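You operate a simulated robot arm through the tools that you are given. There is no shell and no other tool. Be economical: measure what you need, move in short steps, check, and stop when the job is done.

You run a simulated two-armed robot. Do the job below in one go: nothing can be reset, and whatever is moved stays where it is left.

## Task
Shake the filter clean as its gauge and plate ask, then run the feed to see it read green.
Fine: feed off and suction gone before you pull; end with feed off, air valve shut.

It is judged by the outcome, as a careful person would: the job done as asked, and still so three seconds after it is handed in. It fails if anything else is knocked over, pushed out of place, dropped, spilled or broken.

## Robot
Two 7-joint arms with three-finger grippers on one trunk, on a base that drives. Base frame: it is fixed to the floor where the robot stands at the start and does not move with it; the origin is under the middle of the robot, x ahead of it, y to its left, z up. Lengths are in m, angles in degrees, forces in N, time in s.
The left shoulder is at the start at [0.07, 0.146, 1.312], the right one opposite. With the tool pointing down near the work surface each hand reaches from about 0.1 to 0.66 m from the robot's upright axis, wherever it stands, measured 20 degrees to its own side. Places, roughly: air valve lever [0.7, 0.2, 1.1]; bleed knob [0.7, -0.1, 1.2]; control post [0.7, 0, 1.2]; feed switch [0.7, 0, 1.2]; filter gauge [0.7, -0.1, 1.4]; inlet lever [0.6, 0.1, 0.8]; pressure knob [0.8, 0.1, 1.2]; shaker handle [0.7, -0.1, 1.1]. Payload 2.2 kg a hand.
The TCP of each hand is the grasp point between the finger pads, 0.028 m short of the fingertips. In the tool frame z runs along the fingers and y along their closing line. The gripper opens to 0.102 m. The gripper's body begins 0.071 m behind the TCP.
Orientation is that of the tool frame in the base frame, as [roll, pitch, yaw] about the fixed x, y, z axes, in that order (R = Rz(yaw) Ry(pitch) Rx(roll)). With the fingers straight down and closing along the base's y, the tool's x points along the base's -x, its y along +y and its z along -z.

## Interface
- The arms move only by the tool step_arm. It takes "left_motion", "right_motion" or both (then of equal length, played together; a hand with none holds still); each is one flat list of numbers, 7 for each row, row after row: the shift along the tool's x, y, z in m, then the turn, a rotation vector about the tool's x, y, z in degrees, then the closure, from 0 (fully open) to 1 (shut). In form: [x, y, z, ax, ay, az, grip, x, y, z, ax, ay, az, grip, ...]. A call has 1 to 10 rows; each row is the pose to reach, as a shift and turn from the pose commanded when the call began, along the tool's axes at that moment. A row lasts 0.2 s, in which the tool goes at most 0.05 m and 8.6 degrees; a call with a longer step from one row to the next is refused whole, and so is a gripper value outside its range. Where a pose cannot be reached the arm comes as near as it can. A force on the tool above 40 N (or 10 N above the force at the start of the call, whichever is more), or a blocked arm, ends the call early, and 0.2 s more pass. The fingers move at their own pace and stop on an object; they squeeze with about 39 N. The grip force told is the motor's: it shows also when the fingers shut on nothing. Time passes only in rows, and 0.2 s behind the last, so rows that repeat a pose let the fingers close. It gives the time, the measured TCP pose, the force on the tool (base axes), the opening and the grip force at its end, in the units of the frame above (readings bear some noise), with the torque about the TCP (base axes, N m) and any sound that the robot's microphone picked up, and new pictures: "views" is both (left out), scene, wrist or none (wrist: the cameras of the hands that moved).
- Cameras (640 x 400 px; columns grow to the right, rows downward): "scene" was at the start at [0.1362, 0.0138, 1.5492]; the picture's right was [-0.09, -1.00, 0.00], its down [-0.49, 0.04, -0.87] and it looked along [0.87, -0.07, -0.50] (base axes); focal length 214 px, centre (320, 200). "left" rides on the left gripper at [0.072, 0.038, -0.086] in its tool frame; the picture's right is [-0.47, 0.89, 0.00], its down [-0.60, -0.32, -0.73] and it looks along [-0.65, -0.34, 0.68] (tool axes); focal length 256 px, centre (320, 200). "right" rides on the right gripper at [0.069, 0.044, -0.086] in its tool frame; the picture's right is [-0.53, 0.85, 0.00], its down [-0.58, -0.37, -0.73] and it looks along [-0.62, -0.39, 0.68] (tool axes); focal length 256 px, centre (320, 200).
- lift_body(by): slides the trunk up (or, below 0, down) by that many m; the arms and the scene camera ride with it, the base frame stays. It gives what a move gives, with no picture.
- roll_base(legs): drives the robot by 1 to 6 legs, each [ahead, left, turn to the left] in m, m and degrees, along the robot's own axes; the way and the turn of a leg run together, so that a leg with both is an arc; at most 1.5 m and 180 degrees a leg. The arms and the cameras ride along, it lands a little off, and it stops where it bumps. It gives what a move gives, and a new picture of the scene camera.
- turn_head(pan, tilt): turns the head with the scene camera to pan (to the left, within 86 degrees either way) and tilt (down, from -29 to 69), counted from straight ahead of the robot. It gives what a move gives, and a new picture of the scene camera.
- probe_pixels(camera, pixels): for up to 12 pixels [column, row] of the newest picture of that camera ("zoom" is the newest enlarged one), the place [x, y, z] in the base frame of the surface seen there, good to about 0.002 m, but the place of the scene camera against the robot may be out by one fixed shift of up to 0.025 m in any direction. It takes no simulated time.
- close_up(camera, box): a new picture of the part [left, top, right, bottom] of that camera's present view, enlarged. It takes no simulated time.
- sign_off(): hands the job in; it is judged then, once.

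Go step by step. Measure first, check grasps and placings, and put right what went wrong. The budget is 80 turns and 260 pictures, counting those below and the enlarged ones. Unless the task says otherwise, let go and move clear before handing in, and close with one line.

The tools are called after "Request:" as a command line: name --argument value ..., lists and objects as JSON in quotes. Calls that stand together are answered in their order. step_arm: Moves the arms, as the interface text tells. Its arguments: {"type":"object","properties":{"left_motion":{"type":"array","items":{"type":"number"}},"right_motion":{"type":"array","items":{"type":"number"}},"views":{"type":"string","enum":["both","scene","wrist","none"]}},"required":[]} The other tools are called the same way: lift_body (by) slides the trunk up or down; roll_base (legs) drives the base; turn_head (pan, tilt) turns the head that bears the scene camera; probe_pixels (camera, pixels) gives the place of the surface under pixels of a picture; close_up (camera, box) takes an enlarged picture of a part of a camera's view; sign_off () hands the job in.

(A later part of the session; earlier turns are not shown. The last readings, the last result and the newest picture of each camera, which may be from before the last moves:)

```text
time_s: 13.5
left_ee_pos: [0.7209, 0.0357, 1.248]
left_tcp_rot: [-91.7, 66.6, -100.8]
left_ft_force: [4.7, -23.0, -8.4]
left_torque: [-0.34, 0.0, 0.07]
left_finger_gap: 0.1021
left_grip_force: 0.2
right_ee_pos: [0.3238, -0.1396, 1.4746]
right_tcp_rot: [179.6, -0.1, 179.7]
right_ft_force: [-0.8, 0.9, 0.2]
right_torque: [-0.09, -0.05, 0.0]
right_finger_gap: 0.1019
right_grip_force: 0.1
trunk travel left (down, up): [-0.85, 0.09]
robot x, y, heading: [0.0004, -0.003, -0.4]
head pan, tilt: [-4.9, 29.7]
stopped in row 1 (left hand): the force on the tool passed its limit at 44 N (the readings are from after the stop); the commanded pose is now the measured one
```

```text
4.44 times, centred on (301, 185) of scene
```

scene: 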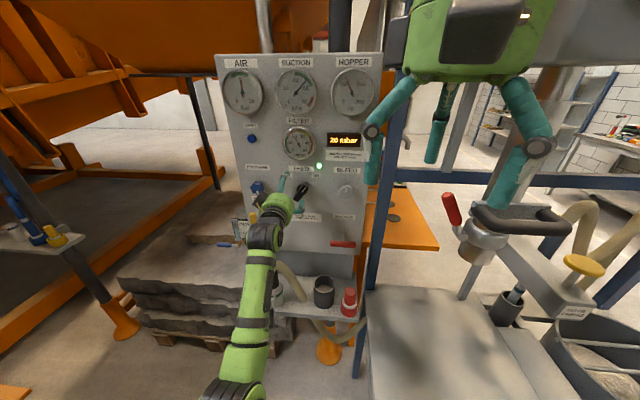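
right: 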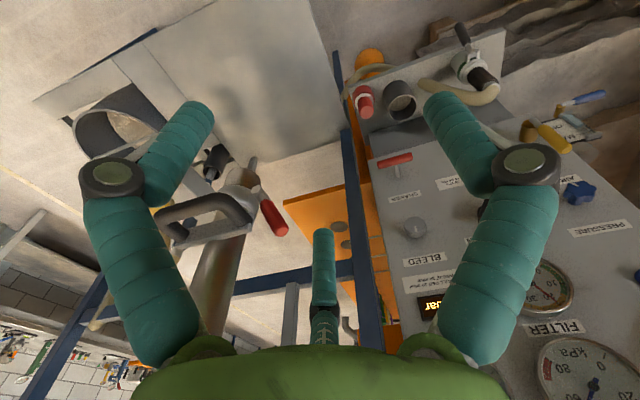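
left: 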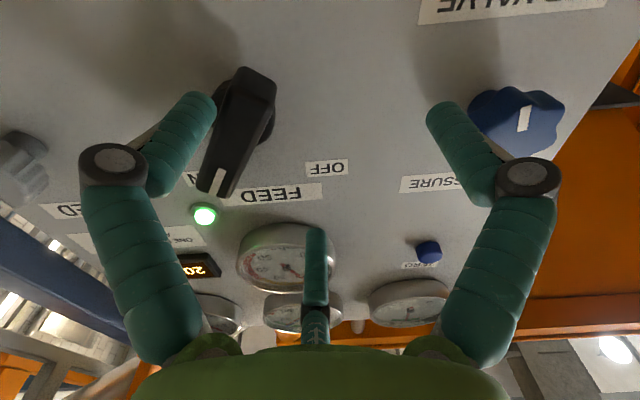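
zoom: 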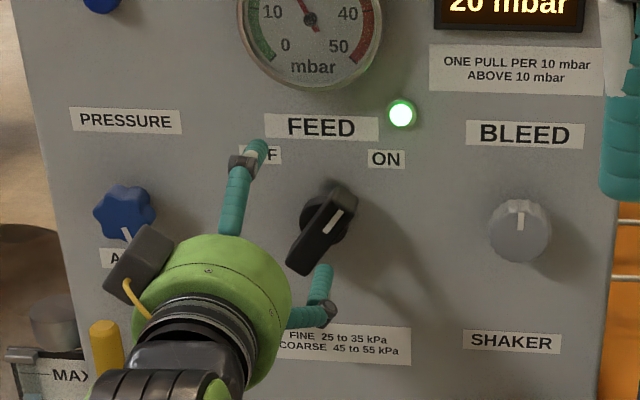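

The arm still stores a leftward push of about 23 N, and the jaw rubs on the handle. I'll command 4 cm to the right in small steps to unload it, then check the force.

Request:
step_arm --left_motion '[0.0025, -0.005, 0, 0, 0, 0, 0, 0.005, -0.01, 0, 0, 0, 0, 0, 0.0075, -0.015, 0, 0, 0, 0, 0, 0.01, -0.02, 0, 0, 0, 0, 0, 0.01, -0.02, 0, 0, 0, 0, 0]' --views "wrist"

```text
time_s: 14.7
left_ee_pos: [0.7206, 0.0365, 1.2457]
left_tcp_rot: [-90.4, 69.8, -97.6]
left_ft_force: [-10.7, -36.5, -8.0]
left_torque: [-0.89, 0.38, -0.79]
left_finger_gap: 0.102
left_grip_force: 0.1
right_ee_pos: [0.3211, -0.1466, 1.4744]
right_tcp_rot: [179.3, 0.0, 179.7]
right_ft_force: [-0.5, -1.1, 0.1]
right_torque: [-0.01, -0.01, -0.04]
right_finger_gap: 0.1021
right_grip_force: 0.0
trunk travel left (down, up): [-0.85, 0.09]
robot x, y, heading: [-0.0013, 0.0, -0.3]
head pan, tilt: [-4.9, 29.7]
```

left: 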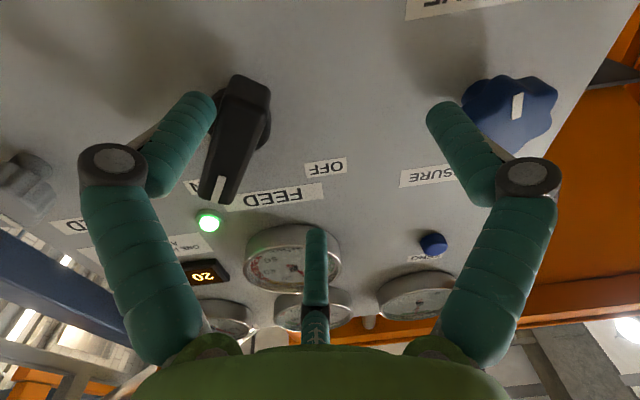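

Commanding right made the force rise to 36 N, so I need to see what the arm is doing. I'll hold still for two rows and look at it.

Request:
step_arm --left_motion '[0, 0, 0, 0, 0, 0, 0, 0, 0, 0, 0, 0, 0, 0]' --views "scene"

Request:
close_up --camera "scene" --box '[200, 150, 380, 300]'

Request:
probe_pixels --camera "left" --pixels '[[190, 100], [165, 165], [435, 110], [245, 85], [245, 100], [265, 100], [225, 185], [205, 185], [470, 110], [510, 105], [316, 240]]'

```text
time_s: 15.3
left_ee_pos: [0.7196, 0.0358, 1.2466]
left_tcp_rot: [-90.5, 70.0, -97.5]
left_ft_force: [-11.1, -35.3, -8.3]
left_torque: [-0.84, 0.43, -0.8]
left_finger_gap: 0.1022
left_grip_force: 0.0
right_ee_pos: [0.32, -0.1457, 1.4741]
right_tcp_rot: [179.3, 0.1, 179.7]
right_ft_force: [-0.5, -0.2, 0.4]
right_torque: [-0.03, 0.01, -0.01]
right_finger_gap: 0.1019
right_grip_force: 0.1
trunk travel left (down, up): [-0.85, 0.09]
robot x, y, heading: [0.0025, 0.0018, -0.3]
head pan, tilt: [-4.9, 29.7]
```

scene: 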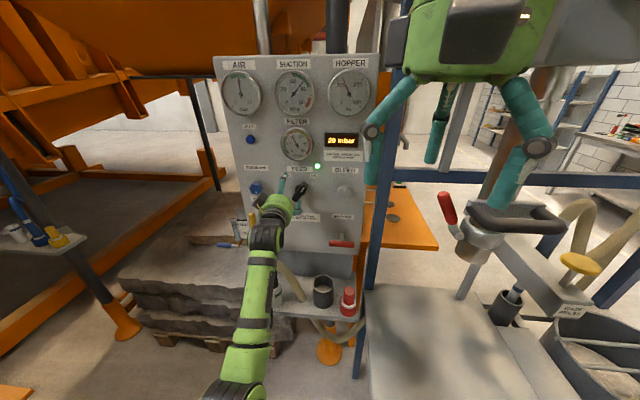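

```text
2.67 times, centred on (290, 225) of scene
```

zoom: 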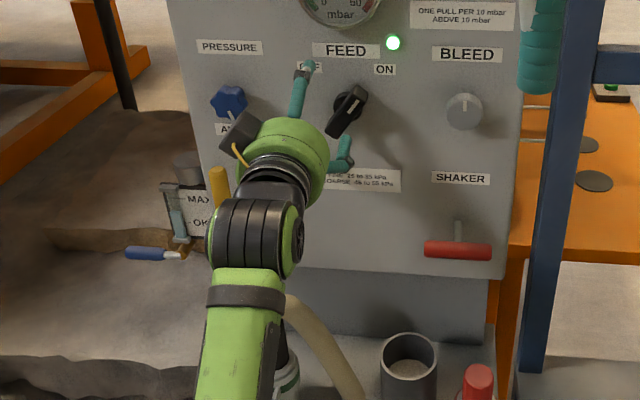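

```text
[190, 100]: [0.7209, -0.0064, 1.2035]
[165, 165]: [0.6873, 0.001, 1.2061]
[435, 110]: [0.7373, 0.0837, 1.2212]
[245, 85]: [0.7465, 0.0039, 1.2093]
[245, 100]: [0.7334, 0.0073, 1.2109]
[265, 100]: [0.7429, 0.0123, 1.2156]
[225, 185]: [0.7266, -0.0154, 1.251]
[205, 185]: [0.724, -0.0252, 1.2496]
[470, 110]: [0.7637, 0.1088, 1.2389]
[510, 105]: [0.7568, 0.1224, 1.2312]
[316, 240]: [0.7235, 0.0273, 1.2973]
```

The wrist isn't touching anything obvious. To learn the sign of the response, I'll nudge the command 6 mm to the left and read the force.

Request:
step_arm --left_motion '[-0.0013, 0.003, 0, 0, 0, 0, 0, -0.0025, 0.006, 0, 0, 0, 0, 0, -0.0025, 0.006, 0, 0, 0, 0, 0]' --views "none"

```text
time_s: 16.1
left_ee_pos: [0.7199, 0.0372, 1.2454]
left_tcp_rot: [-91.0, 69.3, -98.6]
left_ft_force: [-8.1, -36.4, -8.0]
left_torque: [-0.85, 0.16, -0.72]
left_finger_gap: 0.1021
left_grip_force: 0.1
right_ee_pos: [0.3199, -0.1471, 1.4743]
right_tcp_rot: [179.3, -0.1, 179.7]
right_ft_force: [0.3, 0.6, -0.3]
right_torque: [-0.01, 0.03, 0.03]
right_finger_gap: 0.1019
right_grip_force: 0.0
trunk travel left (down, up): [-0.85, 0.09]
robot x, y, heading: [-0.0001, -0.0038, -0.3]
head pan, tilt: [-4.9, 29.7]
```

The reading is almost insensitive to that nudge. I'll try a larger rightward command of 3 cm with no other change.

Request:
step_arm --left_motion '[0.004, -0.009, 0, 0, 0, 0, 0, 0.008, -0.018, 0, 0, 0, 0, 0, 0.012, -0.028, 0, 0, 0, 0, 0, 0.012, -0.028, 0, 0, 0, 0, 0, 0.012, -0.028, 0, 0, 0, 0, 0]' --views "wrist"

```text
time_s: 17.5
left_ee_pos: [0.7247, 0.034, 1.2457]
left_tcp_rot: [-89.9, 70.4, -95.5]
left_ft_force: [0.0, -8.8, -5.3]
left_torque: [-0.14, -0.07, -0.16]
left_finger_gap: 0.1019
left_grip_force: 0.2
right_ee_pos: [0.3238, -0.1366, 1.4755]
right_tcp_rot: [179.8, -0.1, 179.7]
right_ft_force: [-0.3, -0.3, 0.3]
right_torque: [-0.01, 0.02, 0.0]
right_finger_gap: 0.1022
right_grip_force: 0.1
trunk travel left (down, up): [-0.85, 0.09]
robot x, y, heading: [-0.0043, 0.0013, -0.4]
head pan, tilt: [-4.9, 29.7]
stopped in row 5 (left hand): the arm was blocked; the commanded pose is now the measured one
```

left: 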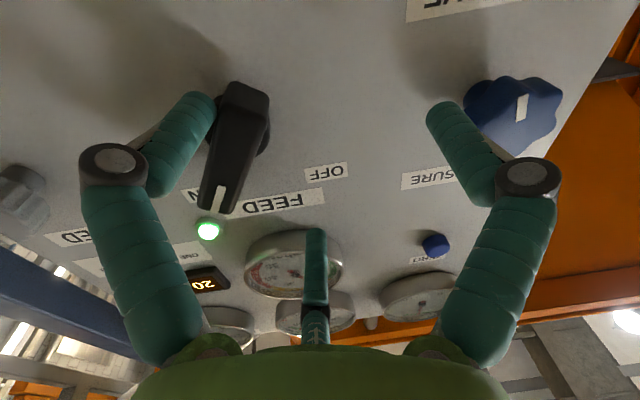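

The force has fallen to 9 N. I'll retract straight back now.

Request:
step_arm --left_motion '[0, 0, -0.01, 0, 0, 0, 0, 0, 0, -0.025, 0, 0, 0, 0, 0, 0, -0.045, 0, 0, 0, 0, 0, 0, -0.07, 0, 0, 0, 0, 0, 0, -0.07, 0, 0, 0, 0]'

Request:
close_up --camera "scene" --box '[230, 140, 372, 230]'

```text
time_s: 18.0
left_ee_pos: [0.7201, 0.0352, 1.2438]
left_tcp_rot: [-91.7, 71.0, -97.4]
left_ft_force: [1.7, -18.1, -13.2]
left_torque: [-0.25, -1.04, 1.51]
left_finger_gap: 0.1021
left_grip_force: 0.1
right_ee_pos: [0.3268, -0.1393, 1.4732]
right_tcp_rot: [179.7, -0.1, 179.5]
right_ft_force: [-0.4, 1.0, 1.1]
right_torque: [-0.06, -0.04, 0.0]
right_finger_gap: 0.1021
right_grip_force: 0.0
trunk travel left (down, up): [-0.85, 0.09]
robot x, y, heading: [-0.0023, 0.0006, -0.5]
head pan, tilt: [-4.9, 29.7]
stopped in row 2 (left hand): the force on the tool passed its limit at 45 N (the readings are from after the stop); the commanded pose is now the measured one
```

scene: 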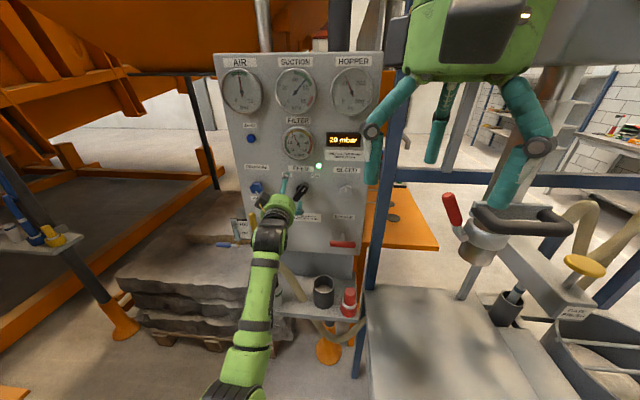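
left: 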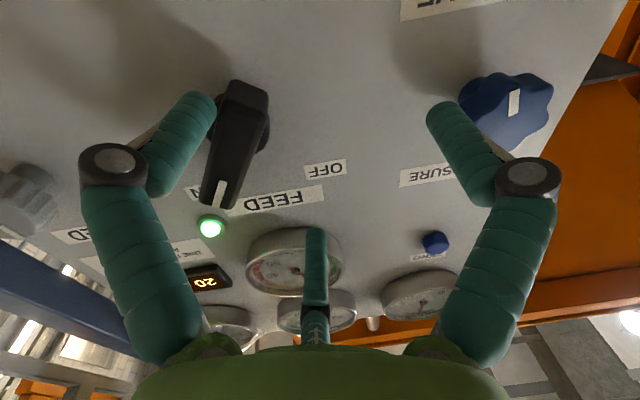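

```text
4.44 times, centred on (301, 185) of scene
```

zoom: 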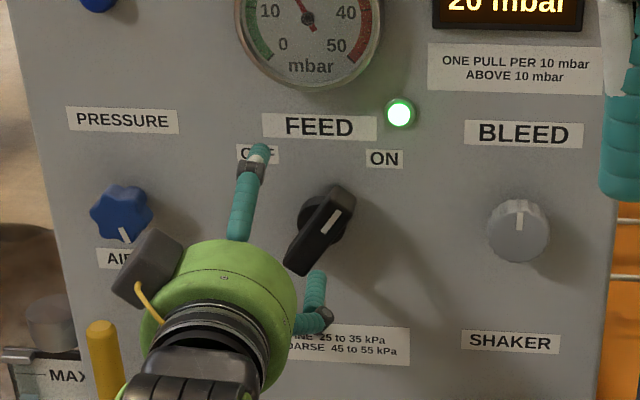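

The jaw at lower right is caught beside the lower end of the handle. I'll slide the hand down and slightly right so that jaw clears the end, then retract in a separate call.

Request:
step_arm --left_motion '[0.006, 0, 0, 0, 0, 0, 0, 0.012, -0.001, 0, 0, 0, 0, 0, 0.018, -0.002, 0, 0, 0, 0, 0, 0.024, -0.003, 0, 0, 0, 0, 0, 0.03, -0.004, 0, 0, 0, 0, 0]' --views "wrist"

Request:
close_up --camera "scene" --box '[230, 140, 372, 230]'

```text
time_s: 18.9
left_ee_pos: [0.7192, 0.0387, 1.2417]
left_tcp_rot: [-85.9, 72.4, -91.6]
left_ft_force: [-9.4, -33.9, -7.6]
left_torque: [-0.85, 0.57, -0.7]
left_finger_gap: 0.1024
left_grip_force: 0.2
right_ee_pos: [0.3207, -0.1417, 1.4758]
right_tcp_rot: [179.6, 0.0, 179.4]
right_ft_force: [1.0, 1.2, 0.4]
right_torque: [-0.06, 0.03, -0.02]
right_finger_gap: 0.1018
right_grip_force: 0.0
trunk travel left (down, up): [-0.85, 0.09]
robot x, y, heading: [-0.0015, -0.0022, -0.4]
head pan, tilt: [-4.9, 29.7]
stopped in row 4 (left hand): the force on the tool passed its limit at 42 N (the readings are from after the stop); the commanded pose is now the measured one
```

left: 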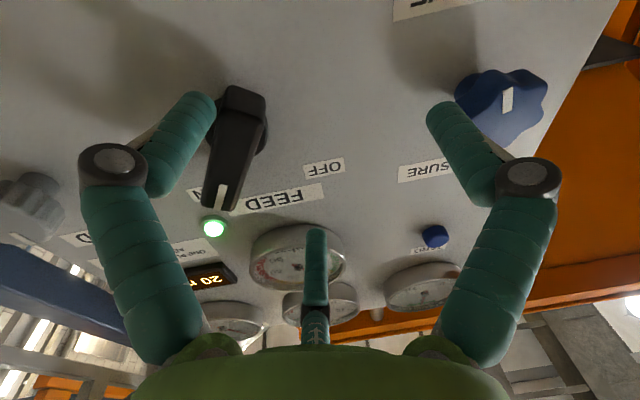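

```text
4.44 times, centred on (301, 185) of scene
```

zoom: 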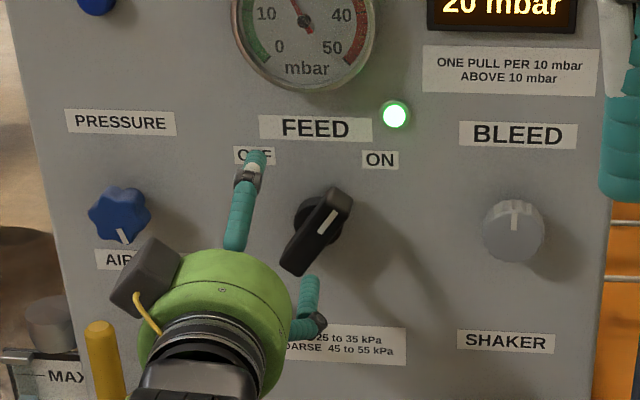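

The arm doesn't follow its commands. I'll pan the head to see what the elbow and forearm touch.

Request:
turn_head --pan 25 --tilt 55

```text
time_s: 19.9
left_ee_pos: [0.7186, 0.037, 1.2421]
left_tcp_rot: [-85.4, 72.8, -90.7]
left_ft_force: [-6.6, -32.9, -7.8]
left_torque: [-0.85, 0.44, -0.54]
left_finger_gap: 0.1022
left_grip_force: 0.6
right_ee_pos: [0.3211, -0.1467, 1.4752]
right_tcp_rot: [179.4, 0.0, 179.5]
right_ft_force: [-0.3, 0.1, 0.4]
right_torque: [0.05, 0.0, 0.03]
right_finger_gap: 0.1021
right_grip_force: 0.0
trunk travel left (down, up): [-0.85, 0.09]
robot x, y, heading: [-0.0007, -0.0035, -0.6]
head pan, tilt: [25.0, 55.0]
```

scene: 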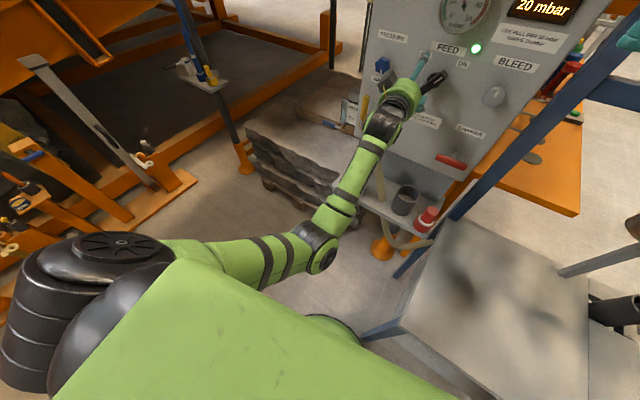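

The arm itself looks clear, so a stored leftward load and rubbery friction are holding the jaw. A 3 cm rightward command did cut the load before, so I'll repeat it, further and slower.

Request:
step_arm --left_motion '[0.0015, -0.0048, 0, 0, 0, 0, 0, 0.003, -0.0095, 0, 0, 0, 0, 0, 0.0044, -0.0143, 0, 0, 0, 0, 0, 0.006, -0.019, 0, 0, 0, 0, 0, 0.0074, -0.0238, 0, 0, 0, 0, 0, 0.009, -0.0285, 0, 0, 0, 0, 0]' --views "wrist"

```text
time_s: 21.5
left_ee_pos: [0.7284, 0.0651, 1.2315]
left_tcp_rot: [-83.8, 76.7, -85.2]
left_ft_force: [-0.2, -0.5, -0.2]
left_torque: [-0.03, 0.0, 0.01]
left_finger_gap: 0.1021
left_grip_force: 0.0
right_ee_pos: [0.3214, -0.1365, 1.4747]
right_tcp_rot: [179.7, 0.0, 179.4]
right_ft_force: [-0.1, 0.2, -0.5]
right_torque: [0.02, -0.04, 0.01]
right_finger_gap: 0.1017
right_grip_force: 0.0
trunk travel left (down, up): [-0.85, 0.09]
robot x, y, heading: [-0.0019, -0.0063, -0.3]
head pan, tilt: [25.0, 55.0]
stopped in row 6 (left hand): the arm was blocked; the commanded pose is now the measured one
```

left: 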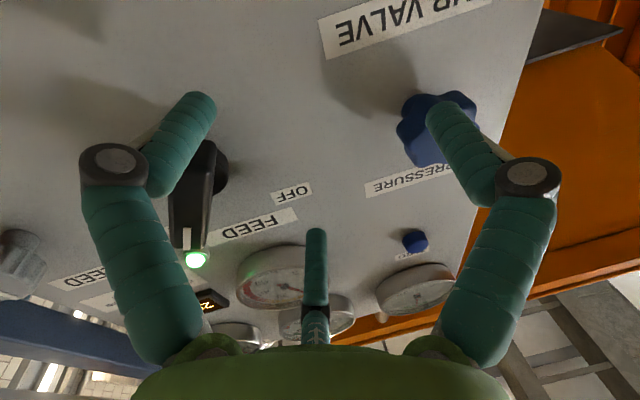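

The force is zero and the jaw has slipped free. I'll retract straight back now.

Request:
step_arm --left_motion '[0, 0, -0.015, 0, 0, 0, 0, 0, 0, -0.04, 0, 0, 0, 0, 0, 0, -0.07, 0, 0, 0, 0, 0, 0, -0.1, 0, 0, 0, 0, 0, 0, -0.1, 0, 0, 0, 0]' --views "wrist"

Request:
turn_head --pan -2 --tilt 28

Request:
close_up --camera "scene" --box '[220, 60, 400, 260]'

```text
time_s: 22.5
left_ee_pos: [0.6439, 0.1201, 1.2435]
left_tcp_rot: [-48.1, 83.2, -45.9]
left_ft_force: [-0.8, 0.4, 0.4]
left_torque: [0.01, 0.02, 0.03]
left_finger_gap: 0.1021
left_grip_force: 0.1
right_ee_pos: [0.3208, -0.1328, 1.4756]
right_tcp_rot: [179.9, 0.1, 179.6]
right_ft_force: [-1.0, 0.4, -0.3]
right_torque: [-0.02, -0.02, 0.01]
right_finger_gap: 0.1021
right_grip_force: 0.1
trunk travel left (down, up): [-0.85, 0.09]
robot x, y, heading: [-0.0029, -0.0003, -0.6]
head pan, tilt: [25.0, 55.0]
stopped in row 5 (left hand): the arm was blocked; the commanded pose is now the measured one
```

left: 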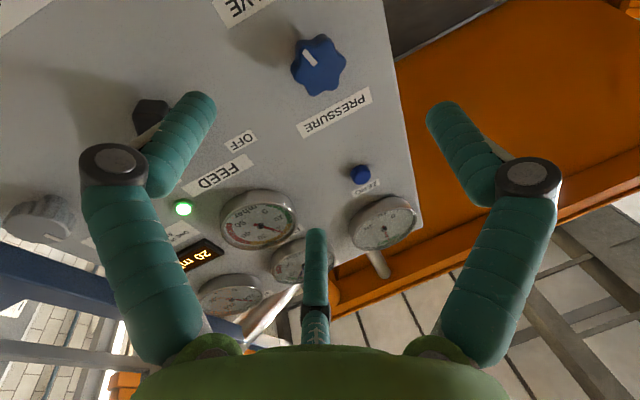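

```text
time_s: 23.4
left_ee_pos: [0.6453, 0.1197, 1.2434]
left_tcp_rot: [-48.4, 83.2, -46.1]
left_ft_force: [0.6, -0.4, -0.5]
left_torque: [0.03, 0.02, -0.01]
left_finger_gap: 0.1021
left_grip_force: 0.0
right_ee_pos: [0.3229, -0.134, 1.4747]
right_tcp_rot: [179.8, 0.0, 179.5]
right_ft_force: [-1.1, -0.8, -0.3]
right_torque: [0.0, 0.01, 0.01]
right_finger_gap: 0.1022
right_grip_force: 0.2
trunk travel left (down, up): [-0.85, 0.09]
robot x, y, heading: [-0.0016, -0.0007, -0.5]
head pan, tilt: [-2.0, 28.0]
```

scene: 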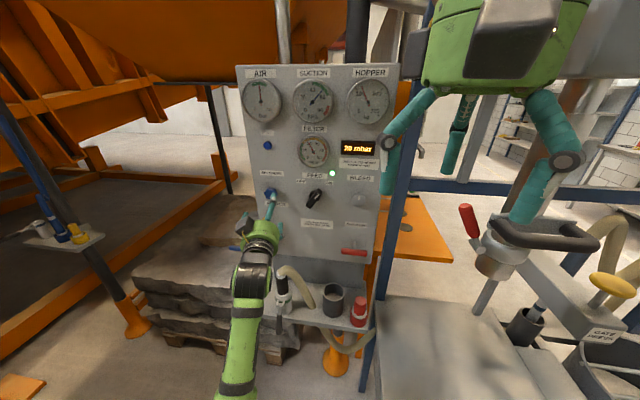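

```text
2.00 times, centred on (310, 160) of scene
```

zoom: 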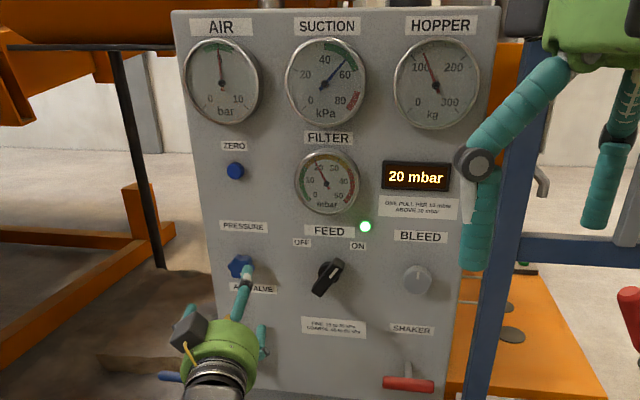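

The retraction was also "blocked" in free air, with the wrist drifting, so the −64° roll had reached a joint limit. That explains the odd behaviour. The panel is unchanged. I'll go back to the known good region and roll positive.

Request:
step_arm --left_motion '[-0.01, -0.003, -0.015, 0, 0, 4, 0, -0.02, -0.007, -0.03, 0, 0, 8, 0, -0.03, -0.011, -0.045, 0, 0, 12, 0, -0.04, -0.015, -0.06, 0, 0, 16, 0, -0.05, -0.018, -0.075, 0, 0, 20, 0, -0.0625, -0.022, -0.091, 0, 0, 25, 0, -0.0625, -0.022, -0.091, 0, 0, 25, 0]'

```text
time_s: 25.0
left_ee_pos: [0.5508, 0.1036, 1.3059]
left_tcp_rot: [74.7, 68.6, 78.6]
left_ft_force: [-0.1, 0.6, -0.2]
left_torque: [0.0, 0.0, 0.04]
left_finger_gap: 0.102
left_grip_force: 0.0
right_ee_pos: [0.3229, -0.1348, 1.4743]
right_tcp_rot: [179.9, 0.0, 179.5]
right_ft_force: [0.8, 0.3, 0.2]
right_torque: [0.0, -0.01, 0.0]
right_finger_gap: 0.1018
right_grip_force: 0.0
trunk travel left (down, up): [-0.85, 0.09]
robot x, y, heading: [-0.001, -0.0004, -0.4]
head pan, tilt: [-2.0, 28.0]
```

scene: 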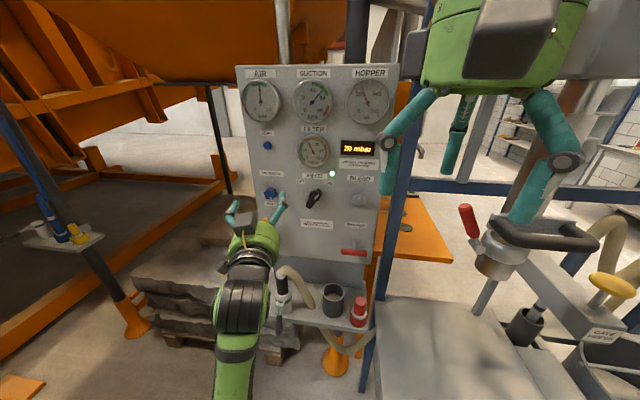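
left: 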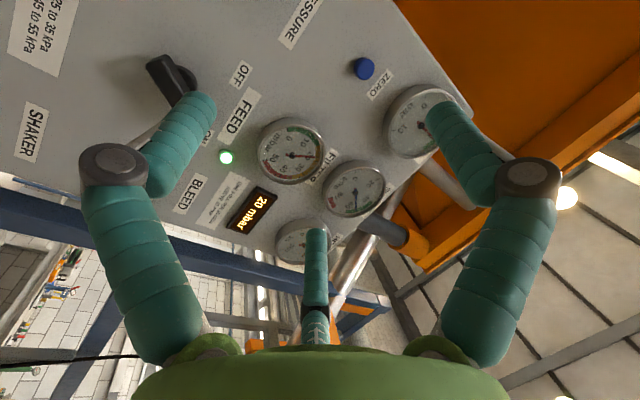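

The arm tracks precisely again. I'll keep a moderate roll, close the jaws, and go to a 6 cm standoff just right of the switch's tip.

Request:
step_arm --left_motion '[0.0028, -0.0291, 0.0154, 2.5, 0, 0, 0.3, 0.0055, -0.0582, 0.0308, 5, 0, 0, 0.6, 0.0083, -0.0873, 0.0463, 7.5, 0, 0, 1, 0.011, -0.1164, 0.0617, 10, 0, 0, 1, 0.0138, -0.1455, 0.0771, 12.5, 0, 0, 1, 0.0165, -0.1746, 0.0925, 14.9, 0, 0, 1, 0.0165, -0.1746, 0.0925, 14.9, 0, 0, 1]'

Request:
close_up --camera "scene" --box '[250, 150, 392, 240]'

```text
time_s: 26.8
left_ee_pos: [0.6698, -0.0077, 1.2111]
left_tcp_rot: [93.2, 63.7, 85.0]
left_ft_force: [0.5, 0.1, -1.0]
left_torque: [0.02, -0.01, 0.0]
left_finger_gap: 0.0022
left_grip_force: 31.4
right_ee_pos: [0.3214, -0.1357, 1.4753]
right_tcp_rot: [179.9, 0.0, 179.6]
right_ft_force: [-0.1, -0.5, -0.6]
right_torque: [0.03, 0.0, 0.0]
right_finger_gap: 0.1021
right_grip_force: 0.0
trunk travel left (down, up): [-0.85, 0.09]
robot x, y, heading: [0.0023, -0.0016, -0.7]
head pan, tilt: [-2.0, 28.0]
stopped in row 7 (left hand): the arm was blocked; the commanded pose is now the measured one
```

scene: 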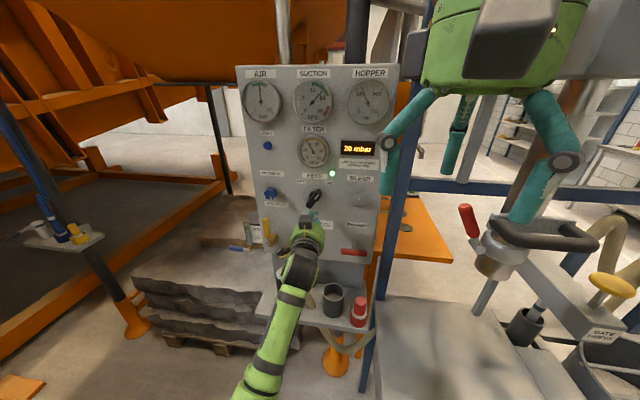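
left: 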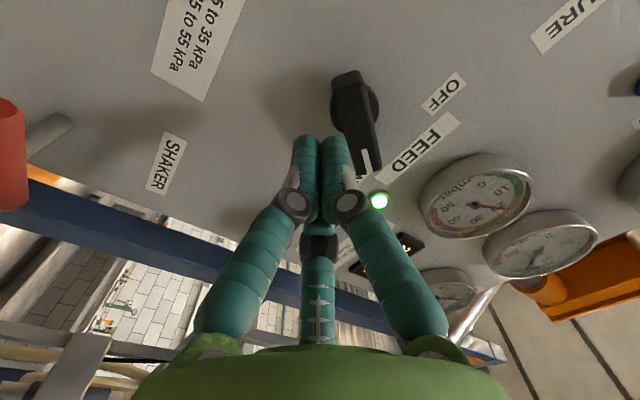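

```text
4.44 times, centred on (321, 195) of scene
```

zoom: 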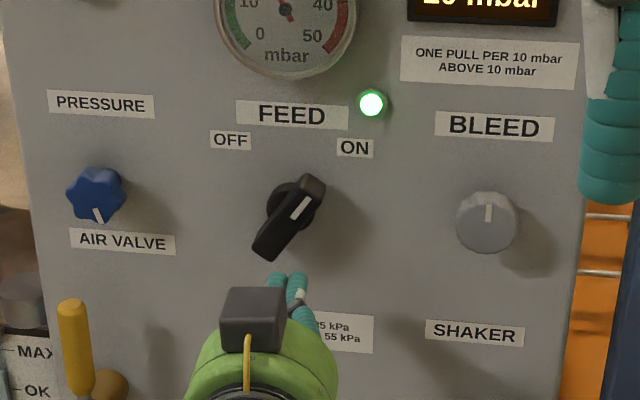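

The left arm runs out of range when it reaches right while angled right. Turning the base −11° squares the robot to the panel and puts the switch ahead of the left shoulder. I'll retract the left hand first, then turn.

Request:
step_arm --left_motion '[0, 0, -0.03, 0, 0, 0, 1, -0.01, 0.01, -0.06, 0, 0, 0, 1, -0.02, 0.02, -0.09, 0, 0, 0, 1, -0.03, 0.03, -0.12, 0, 0, 0, 1, -0.04, 0.04, -0.15, 0, 0, 0, 1]' --views "none"

Request:
roll_base --legs '[[0, 0, -11]]'

```text
time_s: 28.2
left_ee_pos: [0.5338, 0.0423, 1.3187]
left_tcp_rot: [79.4, 60.9, 73.8]
left_ft_force: [0.3, -0.2, -0.3]
left_torque: [0.02, 0.01, 0.0]
left_finger_gap: 0.0019
left_grip_force: 31.2
right_ee_pos: [0.3228, -0.1347, 1.4758]
right_tcp_rot: [179.8, -0.1, 179.5]
right_ft_force: [-0.3, 0.0, 0.2]
right_torque: [0.01, 0.03, -0.01]
right_finger_gap: 0.1019
right_grip_force: 0.1
trunk travel left (down, up): [-0.85, 0.09]
robot x, y, heading: [-0.0016, -0.0017, -0.6]
head pan, tilt: [-2.0, 28.0]
stopped in row 5 (left hand): the arm was blocked; the commanded pose is now the measured one
```

```text
time_s: 29.4
left_ee_pos: [0.5319, -0.0588, 1.3184]
left_tcp_rot: [79.4, 61.1, 62.9]
left_ft_force: [0.8, 0.2, -0.6]
left_torque: [0.01, -0.01, -0.02]
left_finger_gap: 0.002
left_grip_force: 31.3
right_ee_pos: [0.2919, -0.1923, 1.474]
right_tcp_rot: [180.0, 0.0, 168.7]
right_ft_force: [0.9, 0.6, 0.5]
right_torque: [-0.01, -0.02, 0.0]
right_finger_gap: 0.1018
right_grip_force: 0.1
trunk travel left (down, up): [-0.85, 0.09]
robot x, y, heading: [-0.002, -0.0004, -11.6]
head pan, tilt: [-2.0, 28.0]
```

scene: 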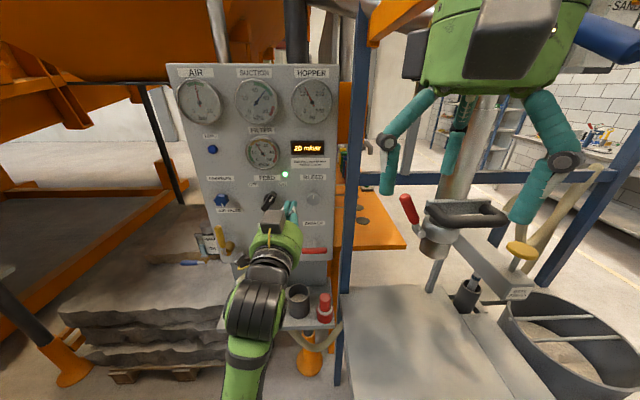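

The robot is square to the panel now. I'll bring the closed left jaws to the standoff just right of the switch's tip, with more positive roll.

Request:
step_arm --left_motion '[0.0178, 0.0009, 0.0181, -0.4, 1.4, 3.3, 1, 0.0357, 0.0018, 0.0361, -0.8, 2.8, 6.7, 1, 0.0535, 0.0027, 0.0542, -1.15, 4.15, 10, 1, 0.0713, 0.0036, 0.0723, -1.5, 5.5, 13.3, 1, 0.0892, 0.0045, 0.0903, -1.9, 6.9, 16.7, 1, 0.107, 0.0054, 0.1084, -2.3, 8.3, 20, 1, 0.107, 0.0054, 0.1084, -2.3, 8.3, 20, 1]'

Request:
close_up --camera "scene" --box '[200, 140, 342, 240]'

```text
time_s: 30.9
left_ee_pos: [0.6589, -0.0416, 1.239]
left_tcp_rot: [89.9, 41.6, 79.2]
left_ft_force: [0.1, 0.9, 0.2]
left_torque: [0.03, -0.02, 0.0]
left_finger_gap: 0.0021
left_grip_force: 30.9
right_ee_pos: [0.2901, -0.1932, 1.4749]
right_tcp_rot: [179.8, 0.0, 168.6]
right_ft_force: [-0.6, -0.9, 0.2]
right_torque: [0.01, 0.01, 0.02]
right_finger_gap: 0.1019
right_grip_force: 0.0
trunk travel left (down, up): [-0.85, 0.09]
robot x, y, heading: [0.0028, -0.0011, -11.7]
head pan, tilt: [-2.0, 28.0]
```

scene: 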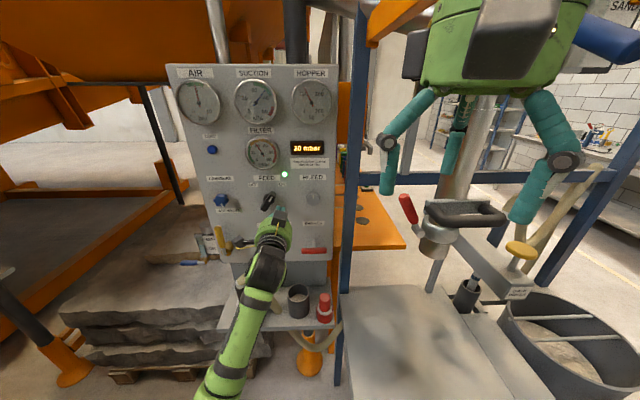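
left: 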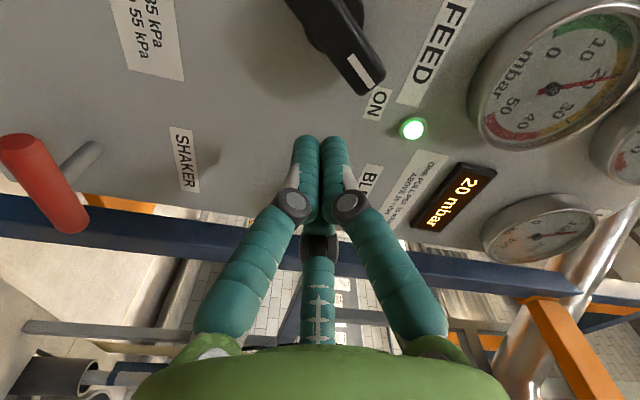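

```text
4.00 times, centred on (271, 190) of scene
```

zoom: 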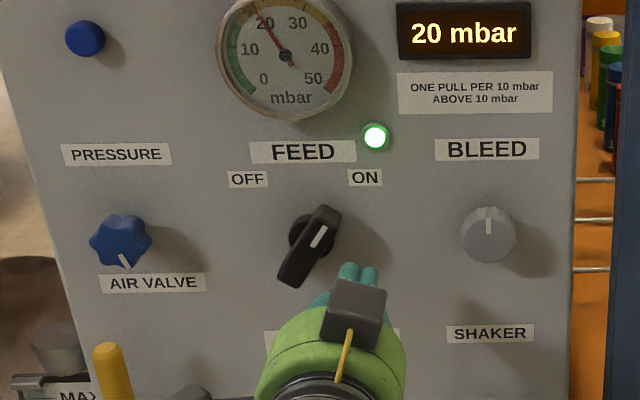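

The pose is exact and the closed jaws sit right of the tip. I'll advance 4.7 cm to put them beside the handle.

Request:
step_arm --left_motion '[0, 0, 0.016, 0, 0, 0, 1, 0, 0, 0.032, 0, 0, 0, 1, 0, 0, 0.047, 0, 0, 0, 1, 0, 0, 0.047, 0, 0, 0, 1]'

Request:
close_up --camera "left" --box '[220, 20, 440, 220]'

```text
time_s: 31.9
left_ee_pos: [0.705, -0.0501, 1.2373]
left_tcp_rot: [89.9, 41.7, 79.0]
left_ft_force: [0.6, 0.4, -0.1]
left_torque: [-0.02, 0.0, 0.0]
left_finger_gap: 0.0021
left_grip_force: 30.7
right_ee_pos: [0.2891, -0.1932, 1.4752]
right_tcp_rot: [180.0, -0.1, 168.7]
right_ft_force: [0.2, 0.4, 0.0]
right_torque: [0.01, 0.01, 0.02]
right_finger_gap: 0.102
right_grip_force: 0.0
trunk travel left (down, up): [-0.85, 0.09]
robot x, y, heading: [-0.0014, 0.0003, -11.3]
head pan, tilt: [-2.0, 28.0]
```

scene: 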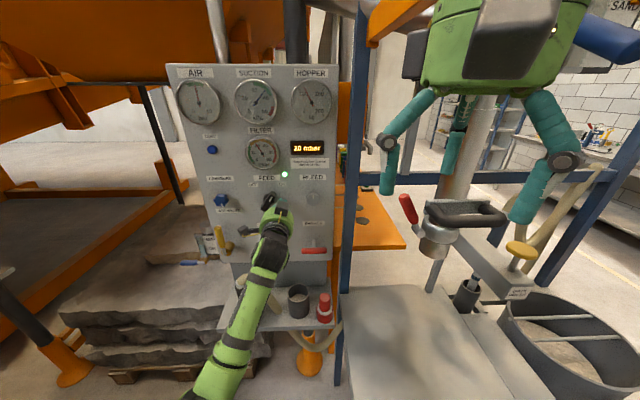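
left: 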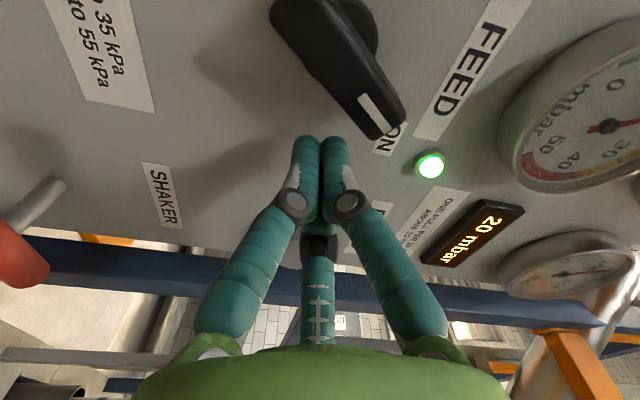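

```text
2.00 times, centred on (330, 120) of left
```

zoom: 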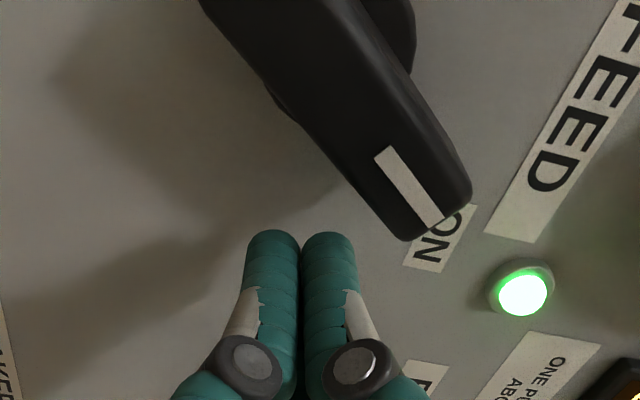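

Now I'll push the tip along its arc to OFF.

Request:
step_arm --left_motion '[0.0044, 0.0113, 0, 0, 0, 0, 1, 0.0016, 0.0175, 0, 0, 0, 0, 1, 0.0002, 0.0242, 0, 0, 0, 0, 1, 0.0002, 0.0309, 0, 0, 0, 0, 1, 0.0016, 0.0377, 0, 0, 0, 0, 1, 0.0044, 0.0438, 0, 0, 0, 0, 1, 0.0084, 0.0493, 0, 0, 0, 0, 1, 0.0108, 0.0518, 0, 0, 0, 0, 1]'

Request:
close_up --camera "scene" --box '[170, 60, 342, 240]'

```text
time_s: 33.8
left_ee_pos: [0.7129, -0.0102, 1.27]
left_tcp_rot: [89.8, 41.6, 78.9]
left_ft_force: [-0.8, -3.1, 1.6]
left_torque: [-0.02, -0.02, -0.05]
left_finger_gap: 0.0021
left_grip_force: 31.3
right_ee_pos: [0.2903, -0.1941, 1.4745]
right_tcp_rot: [179.9, 0.1, 168.8]
right_ft_force: [-0.5, 0.0, 0.3]
right_torque: [-0.03, 0.0, 0.02]
right_finger_gap: 0.1019
right_grip_force: 0.1
trunk travel left (down, up): [-0.85, 0.09]
robot x, y, heading: [-0.0015, -0.0002, -11.4]
head pan, tilt: [-2.0, 28.0]
```

scene: 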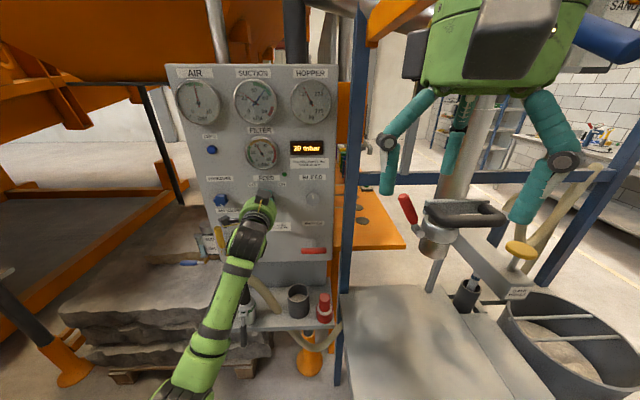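
left: 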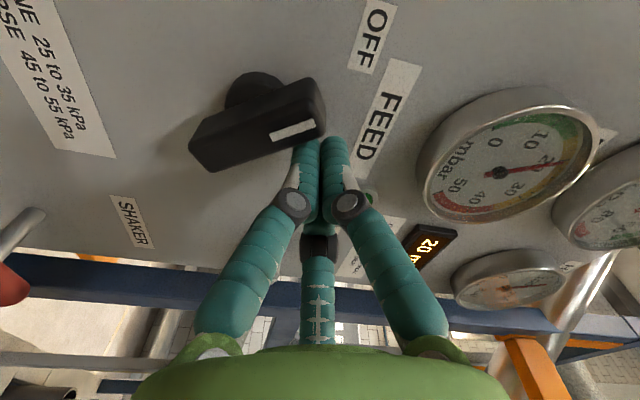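

```text
2.22 times, centred on (256, 150) of scene
```

zoom: 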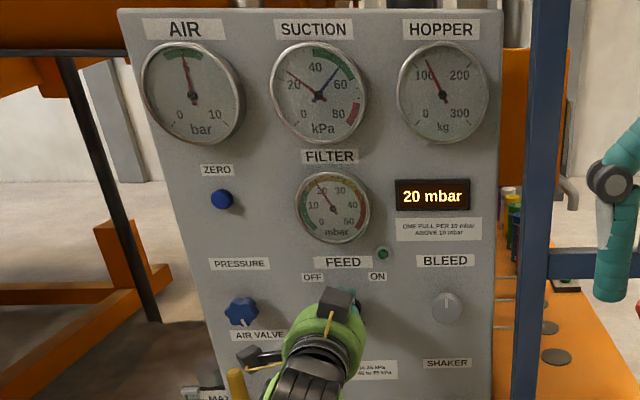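

The LED is off and the red suction needle is falling. I'll back the left hand away and check the switch position.

Request:
step_arm --left_motion '[-0.005, -0.003, 0, 0, 0, 0, 1, -0.005, -0.003, -0.03, 0, 0, 0, 1, -0.005, -0.003, -0.07, 0, 0, 0, 1, 0.02, 0.03, -0.1, 0, 0, 0, 1, 0.05, 0.06, -0.12, 0, 0, 0, 1, 0.08, 0.09, -0.12, 0, 0, 0, 1]' --views "scene"

Request:
close_up --camera "scene" --box '[170, 60, 342, 260]'

Request:
close_up --camera "scene" --box '[226, 74, 290, 174]'

```text
refused: row 4 steps farther than a row can; nothing moved
```

```text
2.00 times, centred on (256, 160) of scene
```

zoom: 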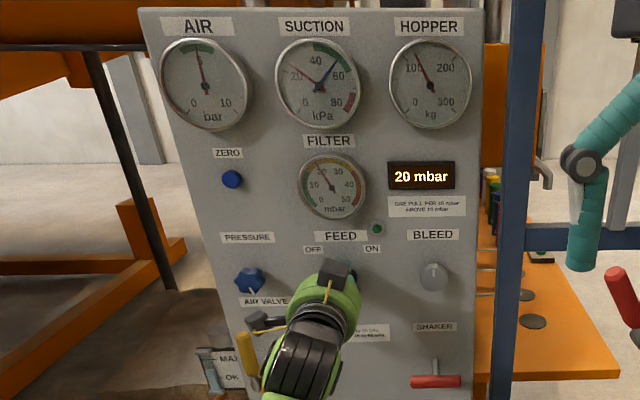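

```text
4.00 times, centred on (258, 124) of scene
```

zoom: 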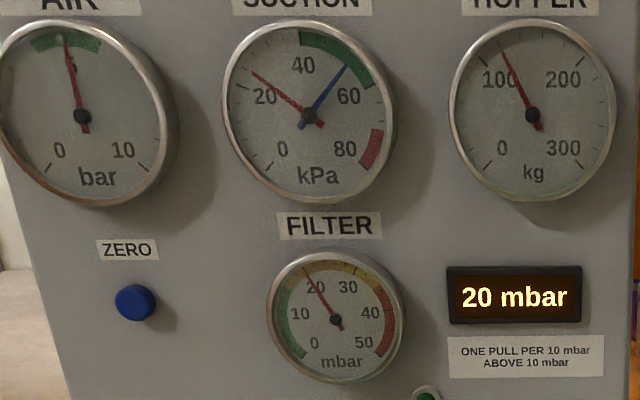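

I'll retract in smaller steps.

Request:
step_arm --left_motion '[-0.005, -0.003, 0, 0, 0, 0, 1, -0.005, -0.003, -0.03, 0, 0, 0, 1, -0.005, -0.003, -0.07, 0, 0, 0, 1, 0.01, 0.01, -0.1, 0, 0, 0, 1, 0.03, 0.035, -0.12, 0, 0, 0, 1, 0.055, 0.065, -0.12, 0, 0, 0, 1, 0.08, 0.09, -0.12, 0, 0, 0, 1]' --views "scene"

Request:
close_up --camera "scene" --box '[170, 60, 342, 260]'

Request:
close_up --camera "scene" --box '[280, 180, 344, 260]'

```text
time_s: 35.4
left_ee_pos: [0.6172, 0.1338, 1.2827]
left_tcp_rot: [89.9, 41.8, 79.2]
left_ft_force: [0.4, 0.5, -0.2]
left_torque: [0.03, 0.01, -0.03]
left_finger_gap: 0.0021
left_grip_force: 31.1
right_ee_pos: [0.2919, -0.1907, 1.4757]
right_tcp_rot: [180.0, 0.0, 168.8]
right_ft_force: [-0.4, 0.3, -0.7]
right_torque: [-0.04, 0.01, -0.01]
right_finger_gap: 0.1021
right_grip_force: 0.0
trunk travel left (down, up): [-0.85, 0.09]
robot x, y, heading: [0.0012, -0.0004, -11.5]
head pan, tilt: [-2.0, 28.0]
```

scene: 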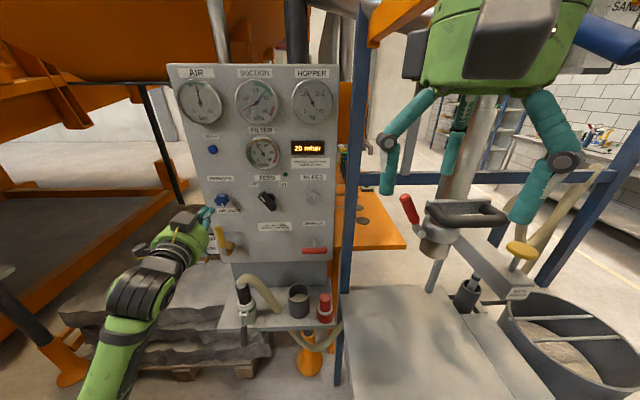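

```text
2.00 times, centred on (256, 160) of scene
```

zoom: 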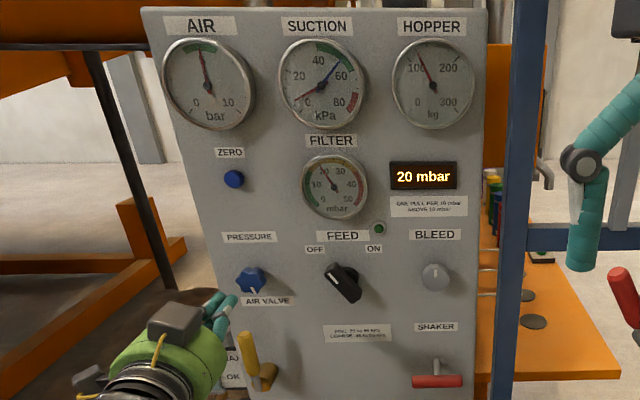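

```text
5.00 times, centred on (312, 220) of scene
```

zoom: 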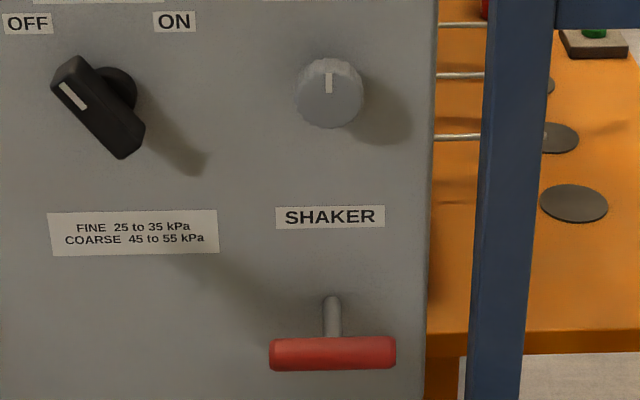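

The switch is at OFF and suction is running down. The gate press crowds the right arm, so I'll use the left arm for the shaker too. First I'll probe the obstacles near its path and the shaker bar.

Request:
probe_pixels --camera "scene" --pixels '[[243, 285], [262, 278], [277, 310], [298, 285], [325, 296], [243, 312], [303, 250], [314, 250], [325, 251], [314, 247], [314, 243], [225, 240]]'

Request:
close_up --camera "scene" --box '[200, 235, 350, 345]'

```text
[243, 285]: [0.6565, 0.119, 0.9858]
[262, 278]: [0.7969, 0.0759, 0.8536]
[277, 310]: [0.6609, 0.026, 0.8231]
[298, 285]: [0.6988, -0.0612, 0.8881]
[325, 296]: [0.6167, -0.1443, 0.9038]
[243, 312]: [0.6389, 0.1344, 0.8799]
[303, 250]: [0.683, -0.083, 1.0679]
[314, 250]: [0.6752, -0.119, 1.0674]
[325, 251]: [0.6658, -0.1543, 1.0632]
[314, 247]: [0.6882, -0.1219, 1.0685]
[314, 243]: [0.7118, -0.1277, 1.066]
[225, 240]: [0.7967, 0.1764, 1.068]
```

```text
3.64 times, centred on (275, 290) of scene
```

zoom: 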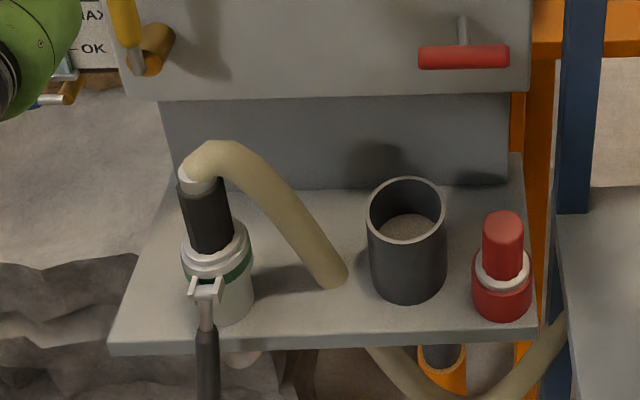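

The hose top is at z of about 1.0 and further back, so the path is clear. The shaker bar is at about (0.679,−0.141,1.067). I'll move the left hand to a standoff in front of it, rolled so the bar runs along tool x with the single jaw above.

Request:
step_arm --left_motion '[-0.0183, -0.0386, 0, 0, 0, 4.6, 1, -0.0366, -0.0772, 0, 0, 0, 9.3, 1, -0.0549, -0.1158, 0, 0, 0, 13.9, 1, -0.0732, -0.1544, 0, 0, 0, 18.6, 1, -0.0915, -0.193, 0, 0, 0, 23.2, 1, -0.0785, -0.23, 0, 0, 0, 27.9, 0.7, -0.0655, -0.267, 0, 0, 0, 32.5, 0.4, -0.0525, -0.304, 0, 0, 0, 37.2, 0, -0.0395, -0.341, 0, 0, 0, 41.8, 0]'

Request:
close_up --camera "scene" --box '[170, 60, 342, 260]'

```text
time_s: 37.4
left_ee_pos: [0.5699, -0.1221, 1.0551]
left_tcp_rot: [89.9, -0.2, 79.2]
left_ft_force: [-0.6, -0.1, 0.7]
left_torque: [-0.05, -0.04, -0.01]
left_finger_gap: 0.1017
left_grip_force: 0.1
right_ee_pos: [0.2915, -0.194, 1.4761]
right_tcp_rot: [179.9, 0.0, 168.7]
right_ft_force: [0.8, 0.1, -0.6]
right_torque: [-0.01, 0.02, -0.04]
right_finger_gap: 0.1018
right_grip_force: 0.0
trunk travel left (down, up): [-0.85, 0.09]
robot x, y, heading: [-0.0013, 0.0005, -11.6]
head pan, tilt: [-2.0, 28.0]
```

scene: 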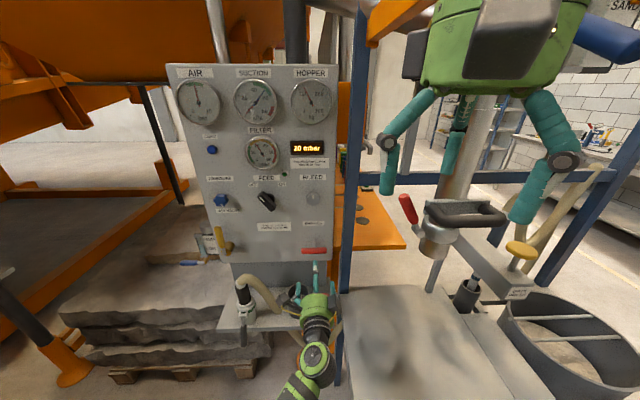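
left: 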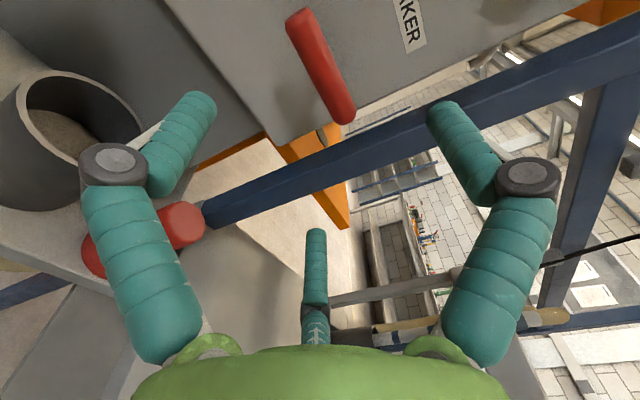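

```text
2.00 times, centred on (256, 160) of scene
```

zoom: 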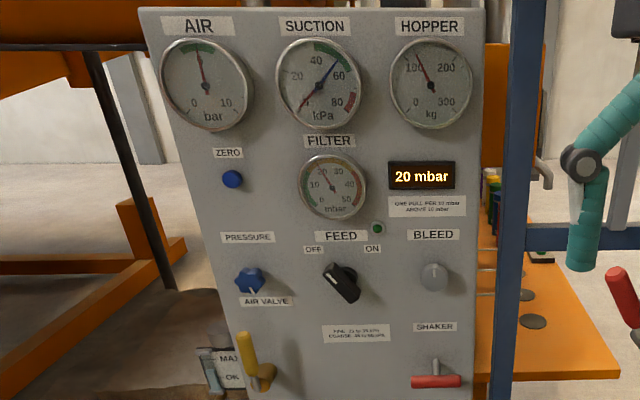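

Suction is at zero. I'll probe the bar from the left wrist view.

Request:
probe_pixels --camera "left" --pixels '[[298, 22], [310, 45], [322, 67], [333, 88], [344, 112], [312, 70], [331, 62]]'

Request:
close_up --camera "scene" --box '[230, 78, 290, 128]'

```text
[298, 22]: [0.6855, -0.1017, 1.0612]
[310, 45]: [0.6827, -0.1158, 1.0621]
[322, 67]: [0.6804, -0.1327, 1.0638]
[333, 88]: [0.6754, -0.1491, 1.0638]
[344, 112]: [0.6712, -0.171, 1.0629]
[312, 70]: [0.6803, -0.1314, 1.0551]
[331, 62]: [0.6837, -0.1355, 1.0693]
```

```text
8.00 times, centred on (260, 103) of scene
```

zoom: 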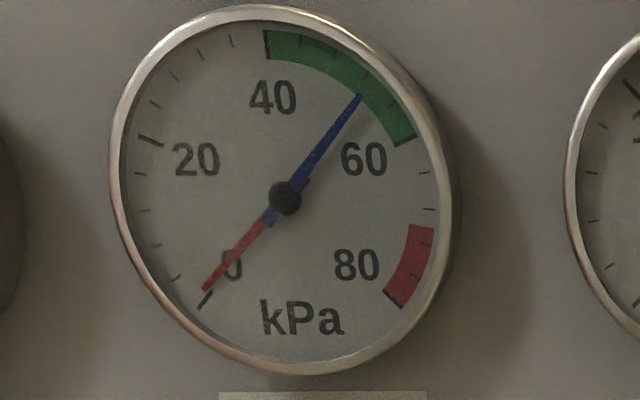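

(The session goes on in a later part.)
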